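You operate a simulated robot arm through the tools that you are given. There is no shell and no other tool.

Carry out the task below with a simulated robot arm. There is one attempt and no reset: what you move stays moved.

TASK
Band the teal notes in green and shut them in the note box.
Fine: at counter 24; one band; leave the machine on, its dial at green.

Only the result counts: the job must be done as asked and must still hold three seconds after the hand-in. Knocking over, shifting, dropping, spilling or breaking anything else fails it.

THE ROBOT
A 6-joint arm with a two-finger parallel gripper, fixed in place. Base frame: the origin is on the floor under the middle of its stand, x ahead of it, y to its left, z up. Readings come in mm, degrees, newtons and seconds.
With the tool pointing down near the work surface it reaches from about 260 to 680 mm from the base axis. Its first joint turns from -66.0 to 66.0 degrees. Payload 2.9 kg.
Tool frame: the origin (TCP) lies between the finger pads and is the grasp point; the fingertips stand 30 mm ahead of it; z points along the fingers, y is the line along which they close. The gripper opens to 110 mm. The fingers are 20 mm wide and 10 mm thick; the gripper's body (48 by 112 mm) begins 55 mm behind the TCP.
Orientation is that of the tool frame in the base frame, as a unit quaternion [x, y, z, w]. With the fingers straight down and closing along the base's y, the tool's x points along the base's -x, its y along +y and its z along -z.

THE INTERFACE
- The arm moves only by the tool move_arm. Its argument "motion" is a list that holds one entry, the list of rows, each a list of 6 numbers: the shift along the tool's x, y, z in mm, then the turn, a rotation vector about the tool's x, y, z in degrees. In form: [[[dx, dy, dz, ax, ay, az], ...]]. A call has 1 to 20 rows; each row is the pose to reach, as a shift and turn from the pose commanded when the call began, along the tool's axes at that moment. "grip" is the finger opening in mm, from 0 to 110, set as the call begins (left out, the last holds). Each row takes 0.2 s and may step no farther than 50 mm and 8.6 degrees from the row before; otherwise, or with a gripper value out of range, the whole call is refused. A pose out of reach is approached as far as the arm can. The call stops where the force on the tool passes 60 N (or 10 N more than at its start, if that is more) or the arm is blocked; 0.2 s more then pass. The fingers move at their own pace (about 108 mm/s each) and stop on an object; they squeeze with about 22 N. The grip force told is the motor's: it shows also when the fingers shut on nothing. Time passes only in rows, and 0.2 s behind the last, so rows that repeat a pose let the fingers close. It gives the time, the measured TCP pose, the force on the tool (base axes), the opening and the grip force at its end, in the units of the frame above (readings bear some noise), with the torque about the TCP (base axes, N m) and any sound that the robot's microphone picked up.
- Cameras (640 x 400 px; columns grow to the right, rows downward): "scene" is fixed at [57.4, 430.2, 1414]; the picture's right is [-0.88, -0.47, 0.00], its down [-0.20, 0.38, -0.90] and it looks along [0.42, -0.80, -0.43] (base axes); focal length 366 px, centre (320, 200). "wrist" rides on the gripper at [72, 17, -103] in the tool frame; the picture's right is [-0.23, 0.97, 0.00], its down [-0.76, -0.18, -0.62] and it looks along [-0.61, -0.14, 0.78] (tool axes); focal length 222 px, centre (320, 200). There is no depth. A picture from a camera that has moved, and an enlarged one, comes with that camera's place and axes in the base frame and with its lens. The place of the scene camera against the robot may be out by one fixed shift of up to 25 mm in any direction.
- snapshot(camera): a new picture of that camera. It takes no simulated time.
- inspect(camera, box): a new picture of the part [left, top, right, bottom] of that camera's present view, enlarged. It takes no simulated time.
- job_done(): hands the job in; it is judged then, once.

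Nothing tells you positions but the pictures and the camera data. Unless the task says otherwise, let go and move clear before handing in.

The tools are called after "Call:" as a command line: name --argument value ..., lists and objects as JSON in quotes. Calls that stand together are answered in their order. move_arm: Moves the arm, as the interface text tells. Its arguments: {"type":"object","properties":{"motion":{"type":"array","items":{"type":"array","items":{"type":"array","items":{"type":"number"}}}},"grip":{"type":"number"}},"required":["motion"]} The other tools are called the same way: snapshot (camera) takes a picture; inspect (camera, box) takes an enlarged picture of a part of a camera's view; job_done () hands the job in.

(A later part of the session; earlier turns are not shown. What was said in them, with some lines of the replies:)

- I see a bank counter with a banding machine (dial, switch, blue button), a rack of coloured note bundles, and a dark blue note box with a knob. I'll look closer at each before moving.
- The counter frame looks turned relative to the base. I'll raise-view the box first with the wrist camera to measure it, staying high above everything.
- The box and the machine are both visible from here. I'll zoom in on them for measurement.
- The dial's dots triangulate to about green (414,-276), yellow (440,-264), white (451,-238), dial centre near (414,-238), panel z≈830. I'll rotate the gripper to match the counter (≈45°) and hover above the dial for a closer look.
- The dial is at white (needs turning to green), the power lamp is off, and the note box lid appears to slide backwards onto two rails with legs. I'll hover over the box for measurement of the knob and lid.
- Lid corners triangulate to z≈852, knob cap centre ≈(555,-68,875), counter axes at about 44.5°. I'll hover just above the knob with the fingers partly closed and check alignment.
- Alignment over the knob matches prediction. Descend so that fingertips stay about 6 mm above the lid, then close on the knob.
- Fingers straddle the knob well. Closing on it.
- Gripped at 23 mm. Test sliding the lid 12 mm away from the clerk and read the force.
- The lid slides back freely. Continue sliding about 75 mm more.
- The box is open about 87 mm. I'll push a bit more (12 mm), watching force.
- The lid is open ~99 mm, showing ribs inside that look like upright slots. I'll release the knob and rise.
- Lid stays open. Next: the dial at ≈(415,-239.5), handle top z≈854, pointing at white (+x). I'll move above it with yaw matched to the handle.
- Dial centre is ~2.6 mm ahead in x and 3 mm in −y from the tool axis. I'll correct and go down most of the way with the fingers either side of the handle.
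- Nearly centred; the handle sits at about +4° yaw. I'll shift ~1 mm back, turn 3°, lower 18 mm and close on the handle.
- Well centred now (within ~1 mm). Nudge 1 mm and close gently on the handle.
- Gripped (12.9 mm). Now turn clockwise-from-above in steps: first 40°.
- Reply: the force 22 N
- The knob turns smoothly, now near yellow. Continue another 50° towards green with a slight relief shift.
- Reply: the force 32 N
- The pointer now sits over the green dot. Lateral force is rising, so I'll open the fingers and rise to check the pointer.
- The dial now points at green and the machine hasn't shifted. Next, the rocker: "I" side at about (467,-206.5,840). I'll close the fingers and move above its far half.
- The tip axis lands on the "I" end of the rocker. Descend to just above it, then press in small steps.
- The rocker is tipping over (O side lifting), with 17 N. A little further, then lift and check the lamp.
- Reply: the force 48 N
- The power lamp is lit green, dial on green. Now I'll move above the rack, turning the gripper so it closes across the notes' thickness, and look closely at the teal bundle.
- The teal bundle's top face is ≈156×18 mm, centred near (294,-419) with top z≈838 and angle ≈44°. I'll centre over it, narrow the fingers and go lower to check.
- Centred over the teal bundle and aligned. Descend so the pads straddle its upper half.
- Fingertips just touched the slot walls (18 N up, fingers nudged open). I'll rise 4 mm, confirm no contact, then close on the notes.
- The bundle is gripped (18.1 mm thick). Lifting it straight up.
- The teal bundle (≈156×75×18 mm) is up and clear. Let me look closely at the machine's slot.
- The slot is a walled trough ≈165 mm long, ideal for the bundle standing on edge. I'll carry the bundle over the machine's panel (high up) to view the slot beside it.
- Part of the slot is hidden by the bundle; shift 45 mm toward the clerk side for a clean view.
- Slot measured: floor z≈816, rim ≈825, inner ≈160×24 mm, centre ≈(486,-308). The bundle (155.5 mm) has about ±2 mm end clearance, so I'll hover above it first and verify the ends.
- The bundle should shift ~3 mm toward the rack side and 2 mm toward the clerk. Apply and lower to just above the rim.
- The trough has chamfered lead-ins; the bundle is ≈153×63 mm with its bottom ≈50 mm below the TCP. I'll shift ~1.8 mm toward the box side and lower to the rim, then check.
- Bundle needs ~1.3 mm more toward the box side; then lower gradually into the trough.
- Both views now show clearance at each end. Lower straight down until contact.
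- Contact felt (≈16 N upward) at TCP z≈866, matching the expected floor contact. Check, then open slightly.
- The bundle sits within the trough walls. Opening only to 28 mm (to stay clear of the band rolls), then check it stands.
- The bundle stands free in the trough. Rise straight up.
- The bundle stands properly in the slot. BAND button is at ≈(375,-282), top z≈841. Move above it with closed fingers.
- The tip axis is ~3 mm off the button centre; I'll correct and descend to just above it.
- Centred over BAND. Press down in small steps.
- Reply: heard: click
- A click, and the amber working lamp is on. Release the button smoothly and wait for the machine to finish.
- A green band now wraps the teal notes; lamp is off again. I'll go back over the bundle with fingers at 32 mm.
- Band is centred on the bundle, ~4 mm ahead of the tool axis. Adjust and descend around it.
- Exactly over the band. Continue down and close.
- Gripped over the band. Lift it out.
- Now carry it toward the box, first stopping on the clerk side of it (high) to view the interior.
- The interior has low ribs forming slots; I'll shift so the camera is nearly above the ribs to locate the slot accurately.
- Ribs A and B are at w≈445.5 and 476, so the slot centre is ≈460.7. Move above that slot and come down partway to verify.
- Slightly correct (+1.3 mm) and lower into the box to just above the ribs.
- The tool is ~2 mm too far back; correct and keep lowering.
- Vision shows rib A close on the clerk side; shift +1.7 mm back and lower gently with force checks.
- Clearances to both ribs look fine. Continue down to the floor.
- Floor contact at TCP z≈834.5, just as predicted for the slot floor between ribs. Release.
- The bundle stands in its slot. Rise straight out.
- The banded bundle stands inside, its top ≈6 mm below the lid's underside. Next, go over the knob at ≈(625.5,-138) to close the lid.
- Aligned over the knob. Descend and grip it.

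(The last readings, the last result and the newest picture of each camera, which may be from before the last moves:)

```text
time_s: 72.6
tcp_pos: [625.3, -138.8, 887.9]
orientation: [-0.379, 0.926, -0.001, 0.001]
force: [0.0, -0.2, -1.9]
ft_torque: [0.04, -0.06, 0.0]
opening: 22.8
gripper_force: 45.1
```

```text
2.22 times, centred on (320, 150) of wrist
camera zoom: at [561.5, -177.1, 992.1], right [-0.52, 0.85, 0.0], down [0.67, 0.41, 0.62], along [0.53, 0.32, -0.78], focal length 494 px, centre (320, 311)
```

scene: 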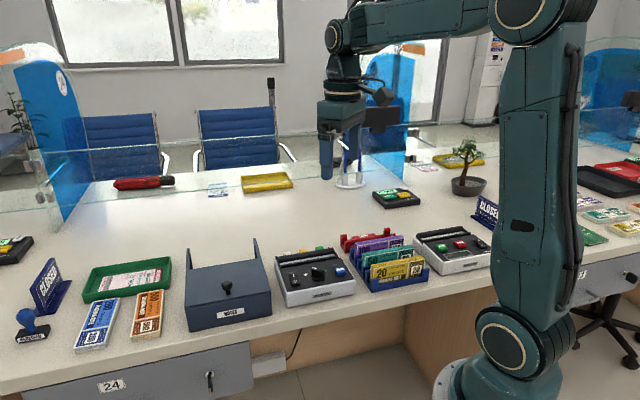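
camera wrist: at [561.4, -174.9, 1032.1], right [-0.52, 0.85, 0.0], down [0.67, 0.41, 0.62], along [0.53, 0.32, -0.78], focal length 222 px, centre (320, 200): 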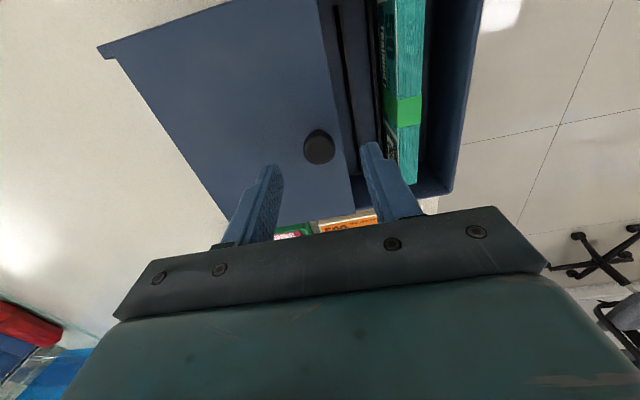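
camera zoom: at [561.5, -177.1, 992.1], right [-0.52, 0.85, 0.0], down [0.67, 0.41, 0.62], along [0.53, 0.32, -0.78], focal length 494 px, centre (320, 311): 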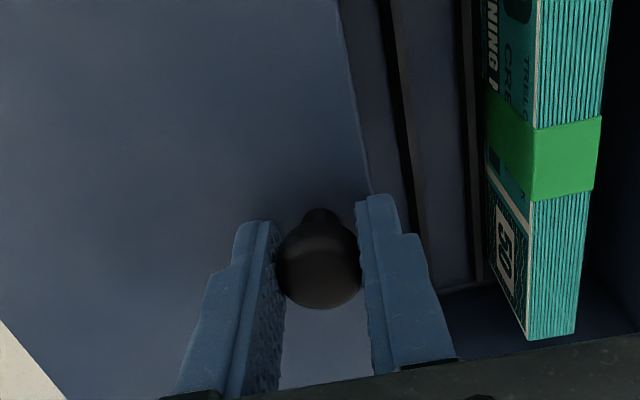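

Knob gripped. Slide the lid toward the clerk 38 mm, stopping short of the bundle to check clearance.

Call:
move_arm --motion '[[[0, 8, 0, 0, 0, 0], [0, 18, 0, 0, 0, 0], [0, 28, 0, 0, 0, 0], [0, 38, 0, 0, 0, 0], [0, 38, 0, 0, 0, 0]]]'

Call:
inspect --camera "scene" --box '[185, 225, 275, 315]'

Call:
inspect --camera "wrist" --box '[220, 0, 480, 240]'

```text
time_s: 73.8
tcp_pos: [599.0, -112.0, 889.9]
orientation: [-0.377, 0.926, 0.0, 0.002]
force: [-11.5, -11.8, 8.9]
ft_torque: [0.24, -0.27, -0.04]
opening: 23.2
gripper_force: 45.8
```

```text
4.44 times, centred on (230, 270) of scene
camera zoom: at [57.0, 429.9, 1414.1], right [-0.88, -0.47, 0.0], down [-0.2, 0.38, -0.9], along [0.42, -0.8, -0.43], focal length 1626 px, centre (720, -111)
```

zoom: 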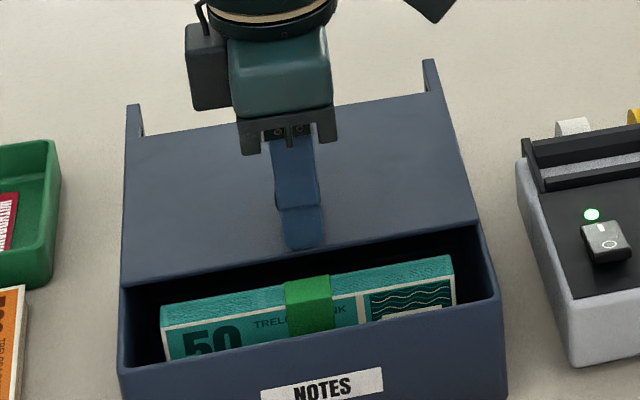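

```text
1.67 times, centred on (350, 120) of wrist
camera zoom: at [535.4, -150.8, 992.1], right [-0.52, 0.86, 0.0], down [0.67, 0.41, 0.62], along [0.53, 0.32, -0.78], focal length 370 px, centre (270, 333)
```

zoom: 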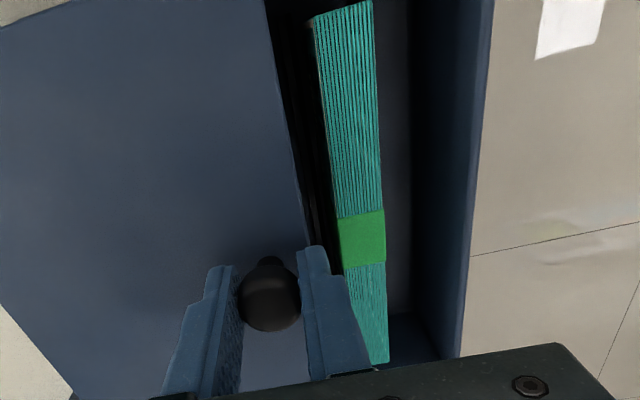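

Lid edge is just short of the bundle and the bundle top sits below the rim. Continue slowly with a slight sideways relief.

Call:
move_arm --motion '[[[0.8, 0, 0, 0, 0, 0], [0.9, 5, 0, 0, 0, 0], [1.0, 10, 0, 0, 0, 0], [1.0, 15, 0, 0, 0, 0]]]'

Call:
inspect --camera "scene" --box '[185, 225, 275, 315]'

```text
time_s: 74.8
tcp_pos: [588.2, -101.1, 888.6]
orientation: [-0.378, 0.926, 0.0, -0.001]
force: [-17.3, -16.8, 9.5]
ft_torque: [-0.05, 0.05, -0.02]
opening: 23.1
gripper_force: 45.2
```

```text
4.44 times, centred on (230, 270) of scene
camera zoom: at [56.9, 429.8, 1414.2], right [-0.88, -0.47, 0.0], down [-0.2, 0.38, -0.9], along [0.42, -0.8, -0.43], focal length 1626 px, centre (720, -111)
```

zoom: 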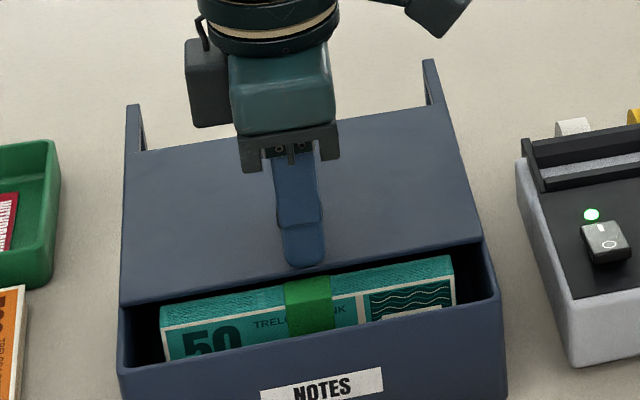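

The bundle clears beneath the lid, but sideways force is building from the tight grip. I'll loosen the fingers slightly so the rear finger just pushes the knob along.

Call:
move_arm --motion '[[[0, 0, 0, 0, 0, 0], [0, 0, 0, 0, 0, 0]]]' --grip 28

Call:
inspect --camera "wrist" --box '[220, 0, 480, 240]'

```text
time_s: 75.4
tcp_pos: [590.9, -99.1, 889.5]
orientation: [-0.38, 0.925, 0.0, 0.0]
force: [0.2, 0.5, -0.4]
ft_torque: [0.01, -0.01, 0.0]
opening: 28.1
gripper_force: 0.0
```

```text
1.67 times, centred on (350, 120) of wrist
camera zoom: at [525.9, -138.2, 991.9], right [-0.52, 0.85, 0.0], down [0.67, 0.41, 0.62], along [0.53, 0.33, -0.78], focal length 370 px, centre (270, 333)
```

zoom: 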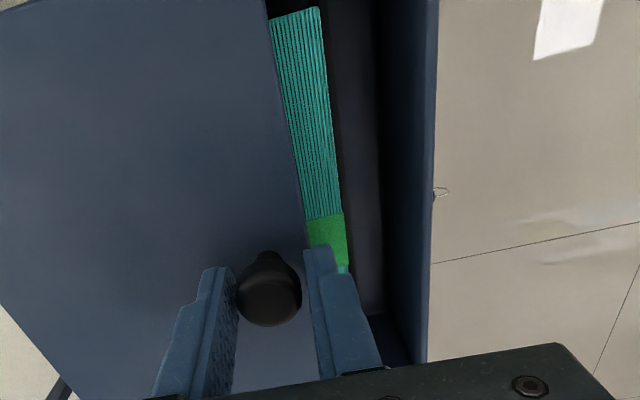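

Forces dropped to zero and the knob is centred between the fingers; the lid already covers part of the bundle without touching. Continue pushing toward the clerk.

Call:
move_arm --motion '[[[0, 8, 0, 0, 0, 0], [0.2, 16, 0, 0, 0, 0], [0.3, 24, 0, 0, 0, 0], [0.4, 32, 0, 0, 0, 0], [0.5, 40, 0, 0, 0, 0], [0.5, 40, 0, 0, 0, 0]]]'

Call:
inspect --camera "scene" --box '[185, 225, 275, 325]'

Call:
inspect --camera "wrist" --box '[220, 0, 480, 240]'

```text
time_s: 76.8
tcp_pos: [560.2, -72.0, 888.8]
orientation: [-0.379, 0.926, 0.0, 0.0]
force: [0.3, -0.2, 1.3]
ft_torque: [-0.02, -0.02, -0.03]
opening: 28.3
gripper_force: 0.4
```

```text
4.00 times, centred on (230, 275) of scene
camera zoom: at [57.4, 430.2, 1414.0], right [-0.88, -0.47, 0.0], down [-0.2, 0.38, -0.9], along [0.42, -0.8, -0.43], focal length 1464 px, centre (680, -100)
```

zoom: 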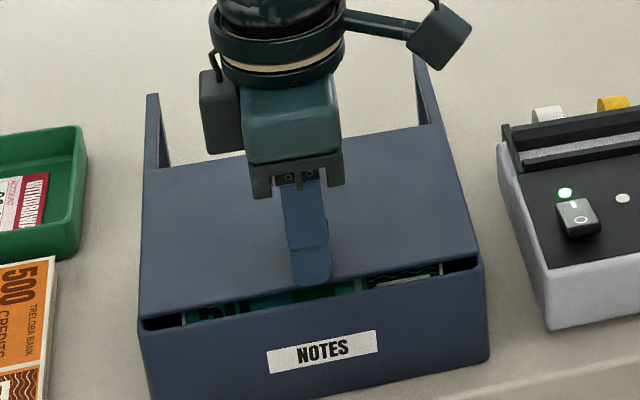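

```text
1.67 times, centred on (350, 120) of wrist
camera zoom: at [496.4, -111.1, 992.5], right [-0.52, 0.85, 0.0], down [0.67, 0.41, 0.62], along [0.53, 0.32, -0.78], focal length 370 px, centre (270, 333)
```

zoom: 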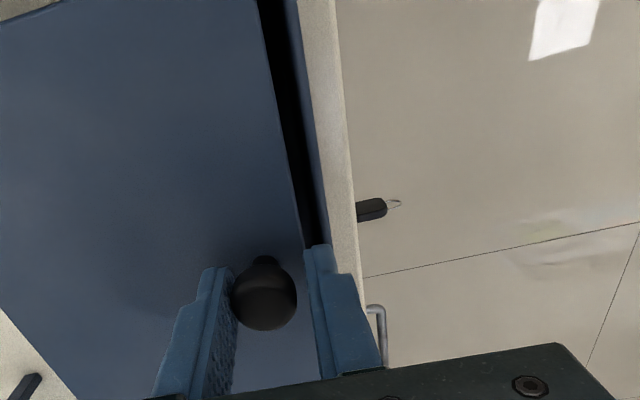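

Nearly closed, with the bundle safely under the lid. Push the last bit in small steps, watching force.

Call:
move_arm --motion '[[[0, 2, 0, 0, 0, 0], [0, 4, 0, 0, 0, 0], [0, 6, 0, 0, 0, 0]]]'

Call:
inspect --camera "scene" --box '[185, 255, 275, 325]'

```text
time_s: 77.6
tcp_pos: [557.7, -69.2, 889.8]
orientation: [-0.379, 0.925, 0.0, 0.0]
force: [-0.3, 0.0, 0.2]
ft_torque: [-0.02, 0.01, 0.01]
opening: 28.3
gripper_force: 0.6
```

```text
5.71 times, centred on (230, 290) of scene
camera zoom: at [57.5, 430.2, 1414.0], right [-0.88, -0.47, 0.0], down [-0.2, 0.38, -0.9], along [0.42, -0.8, -0.43], focal length 2091 px, centre (834, -314)
```

zoom: 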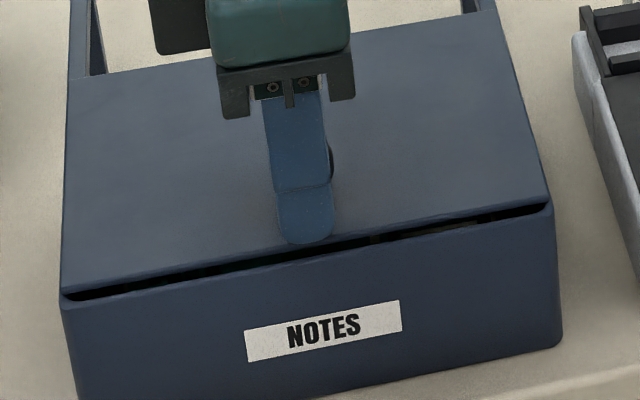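

Call:
move_arm --motion '[[[0, 1, 0, 0, 0, 0], [0, 2, 0, 0, 0, 0], [0, 3, 0, 0, 0, 0]]]'

Call:
inspect --camera "scene" --box '[185, 255, 275, 325]'

```text
time_s: 78.4
tcp_pos: [553.6, -66.7, 888.9]
orientation: [-0.379, 0.926, -0.001, 0.0]
force: [0.5, -0.4, 0.4]
ft_torque: [-0.02, -0.01, 0.0]
opening: 28.0
gripper_force: 0.0
```

```text
5.71 times, centred on (230, 290) of scene
camera zoom: at [57.4, 430.2, 1414.0], right [-0.88, -0.47, 0.0], down [-0.2, 0.38, -0.9], along [0.42, -0.8, -0.43], focal length 2091 px, centre (834, -314)
```

zoom: 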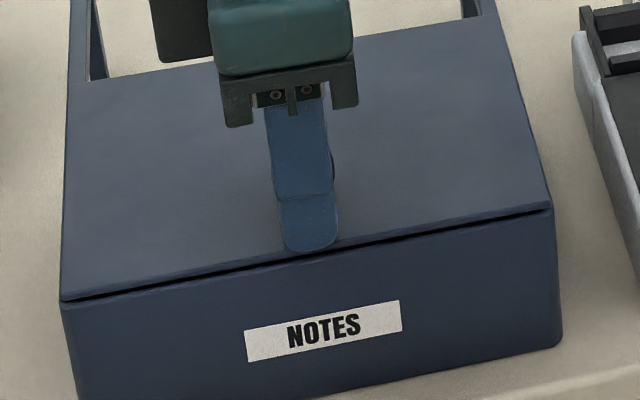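

Call:
move_arm --motion '[[[0, 1, 0, 0, 0, 0], [0, 2, 0, 0, 0, 0], [0, 2.5, 0, 0, 0, 0]]]'

Call:
inspect --camera "scene" --box '[185, 255, 275, 325]'

```text
time_s: 79.2
tcp_pos: [552.6, -64.6, 890.1]
orientation: [-0.378, 0.926, -0.001, 0.001]
force: [2.5, -3.6, -0.4]
ft_torque: [-0.06, -0.04, -0.03]
opening: 30.4
gripper_force: 2.2
```

```text
5.71 times, centred on (230, 290) of scene
camera zoom: at [57.5, 430.1, 1414.0], right [-0.88, -0.47, 0.0], down [-0.2, 0.38, -0.9], along [0.42, -0.8, -0.43], focal length 2091 px, centre (834, -314)
```

zoom: 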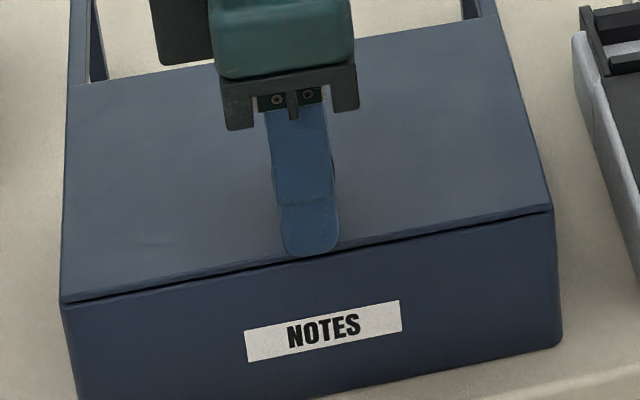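

The lid has met its stop (≈4 N resistance, thin seam). One more millimetre to be sure.

Call:
move_arm --motion '[[[0, 0.5, 0, 0, 0, 0], [0, 1.2, 0, 0, 0, 0], [0, 1.2, 0, 0, 0, 0]]]'

Call:
inspect --camera "scene" --box '[185, 255, 275, 325]'

```text
time_s: 80.0
tcp_pos: [551.3, -63.5, 890.1]
orientation: [-0.378, 0.926, -0.001, 0.0]
force: [4.0, -9.1, -0.1]
ft_torque: [-0.2, -0.06, -0.06]
opening: 32.6
gripper_force: 4.9
```

```text
5.71 times, centred on (230, 290) of scene
camera zoom: at [57.5, 430.0, 1414.1], right [-0.88, -0.47, 0.0], down [-0.2, 0.38, -0.9], along [0.42, -0.8, -0.43], focal length 2091 px, centre (834, -314)
```

zoom: 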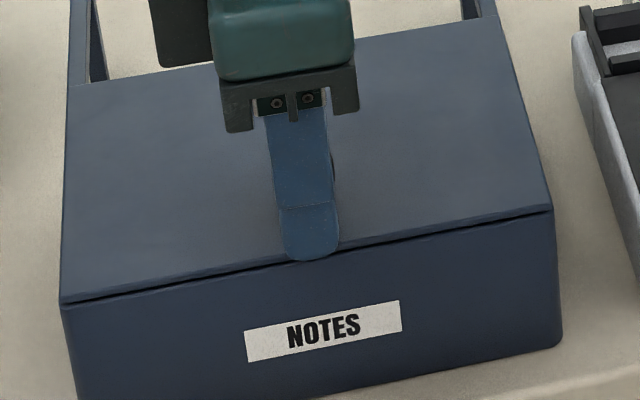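

Lid is closed against its stop. Open the fingers and rise clear.

Call:
move_arm --motion '[[[0, 0, 0, 0, 0, 0], [0, 0, 0, 0, 0, 0], [0, 0, -20, 0, 0, 0], [0, 0, -60, 0, 0, 0], [0, 0, -100, 0, 0, 0], [0, 0, -130, 0, 0, 0], [0, 0, -130, 0, 0, 0]]]' --grip 60

Call:
snapshot --camera "scene"

Call:
inspect --camera "scene" --box '[180, 225, 370, 330]'

Call:
snapshot --camera "wrist"

Call:
inspect --camera "wrist" --box '[150, 0, 430, 220]'

```text
time_s: 81.6
tcp_pos: [553.9, -66.2, 1020.0]
orientation: [-0.378, 0.926, 0.0, 0.0]
force: [0.3, -0.2, -0.2]
ft_torque: [0.01, 0.02, -0.01]
opening: 59.8
gripper_force: 0.1
```

```text
taken
```

scene: 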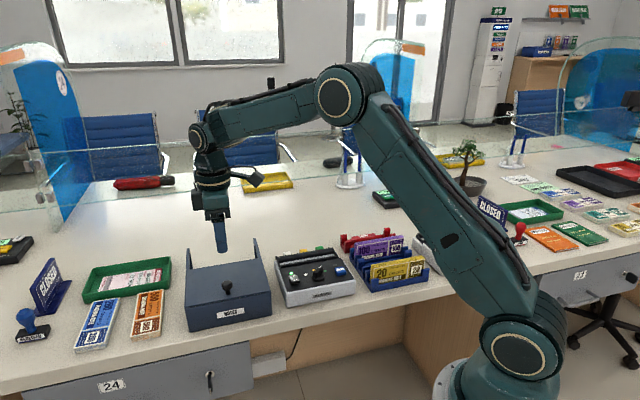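

```text
3.37 times, centred on (275, 278) of scene
camera zoom: at [57.4, 430.2, 1414.0], right [-0.88, -0.47, 0.0], down [-0.2, 0.38, -0.9], along [0.42, -0.8, -0.43], focal length 1232 px, centre (472, -61)
```

zoom: 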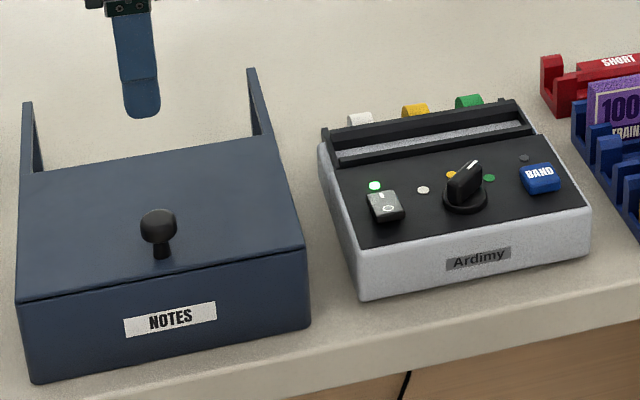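

```text
taken
camera wrist: at [488.7, -104.7, 1122.2], right [-0.52, 0.85, 0.0], down [0.67, 0.41, 0.62], along [0.53, 0.32, -0.78], focal length 222 px, centre (320, 200)
```

wrist: 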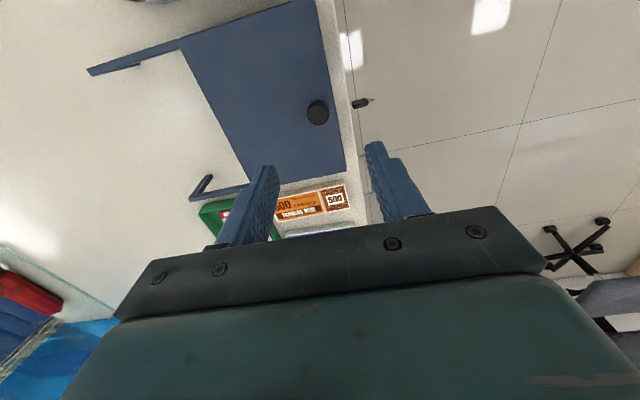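

```text
1.82 times, centred on (290, 110) of wrist
camera zoom: at [488.7, -104.7, 1122.2], right [-0.52, 0.85, 0.0], down [0.67, 0.41, 0.62], along [0.53, 0.32, -0.78], focal length 404 px, centre (374, 364)
```

zoom: 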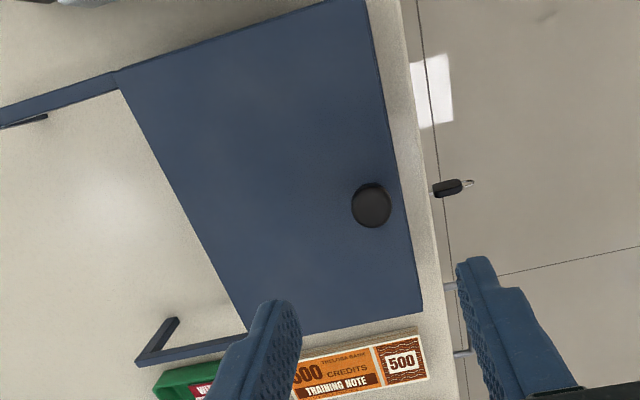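

Call:
inspect --camera "scene" --box '[170, 220, 370, 345]'

Call:
inspect --camera "scene" --box '[330, 210, 510, 322]'

Call:
inspect --camera "scene" --box '[295, 250, 355, 290]'

```text
3.20 times, centred on (270, 282) of scene
camera zoom: at [57.4, 430.2, 1414.0], right [-0.88, -0.47, 0.0], down [-0.2, 0.38, -0.9], along [0.42, -0.8, -0.43], focal length 1171 px, centre (480, -64)
```

zoom: 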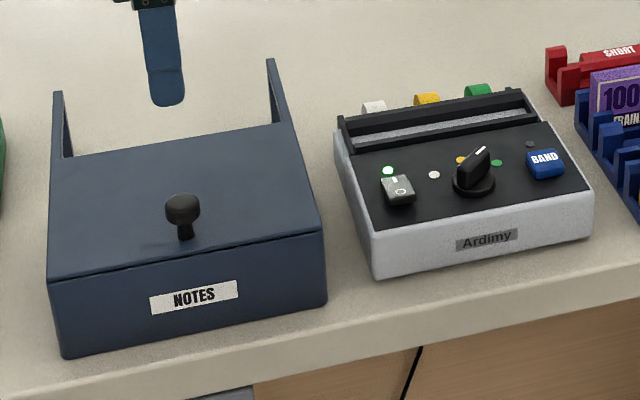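

```text
3.56 times, centred on (420, 266) of scene
camera zoom: at [57.4, 430.2, 1414.0], right [-0.88, -0.47, 0.0], down [-0.2, 0.38, -0.9], along [0.42, -0.8, -0.43], focal length 1301 px, centre (-36, -35)
```

zoom: 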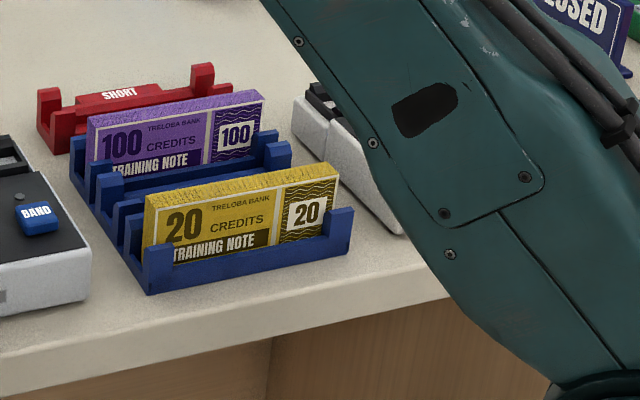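

```text
10.00 times, centred on (325, 270) of scene
camera zoom: at [57.4, 430.2, 1414.0], right [-0.88, -0.47, 0.0], down [-0.2, 0.38, -0.9], along [0.42, -0.8, -0.43], focal length 3659 px, centre (270, -500)
```

zoom: 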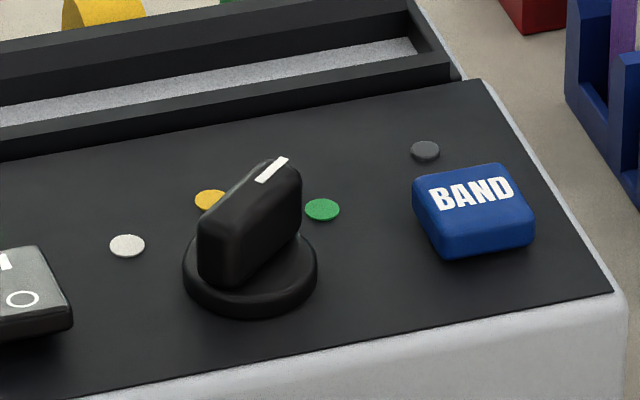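

The teal notes are banded in green and shut in the note box. The lid and knob are back at their starting position, the power lamp is lit, the dial is on green, and nothing else has moved. The gripper is open and clear, so I'm handing in.

Call:
job_done

```text
The job is handed in.
```

The teal notes are in the note box with one green band around them, and the lid is shut. I checked this in the pictures and handed the job in; no verdict has come back.

- **Machine:** I switched it on and its power lamp is still lit. I turned the dial from white to green and left it there. I pressed BAND once; it clicked and put on the one band.
- **Box:** The notes stand on edge between two ribs. The lid slid over them without touching and is closed against its stop.
- **Surroundings:** The box, the machine and the other notes in the rack are in the same place in the pictures as at the start. The counting machine is partly hidden behind the arm in the last picture, but I never moved near it.

The gripper is open and clear above the box.
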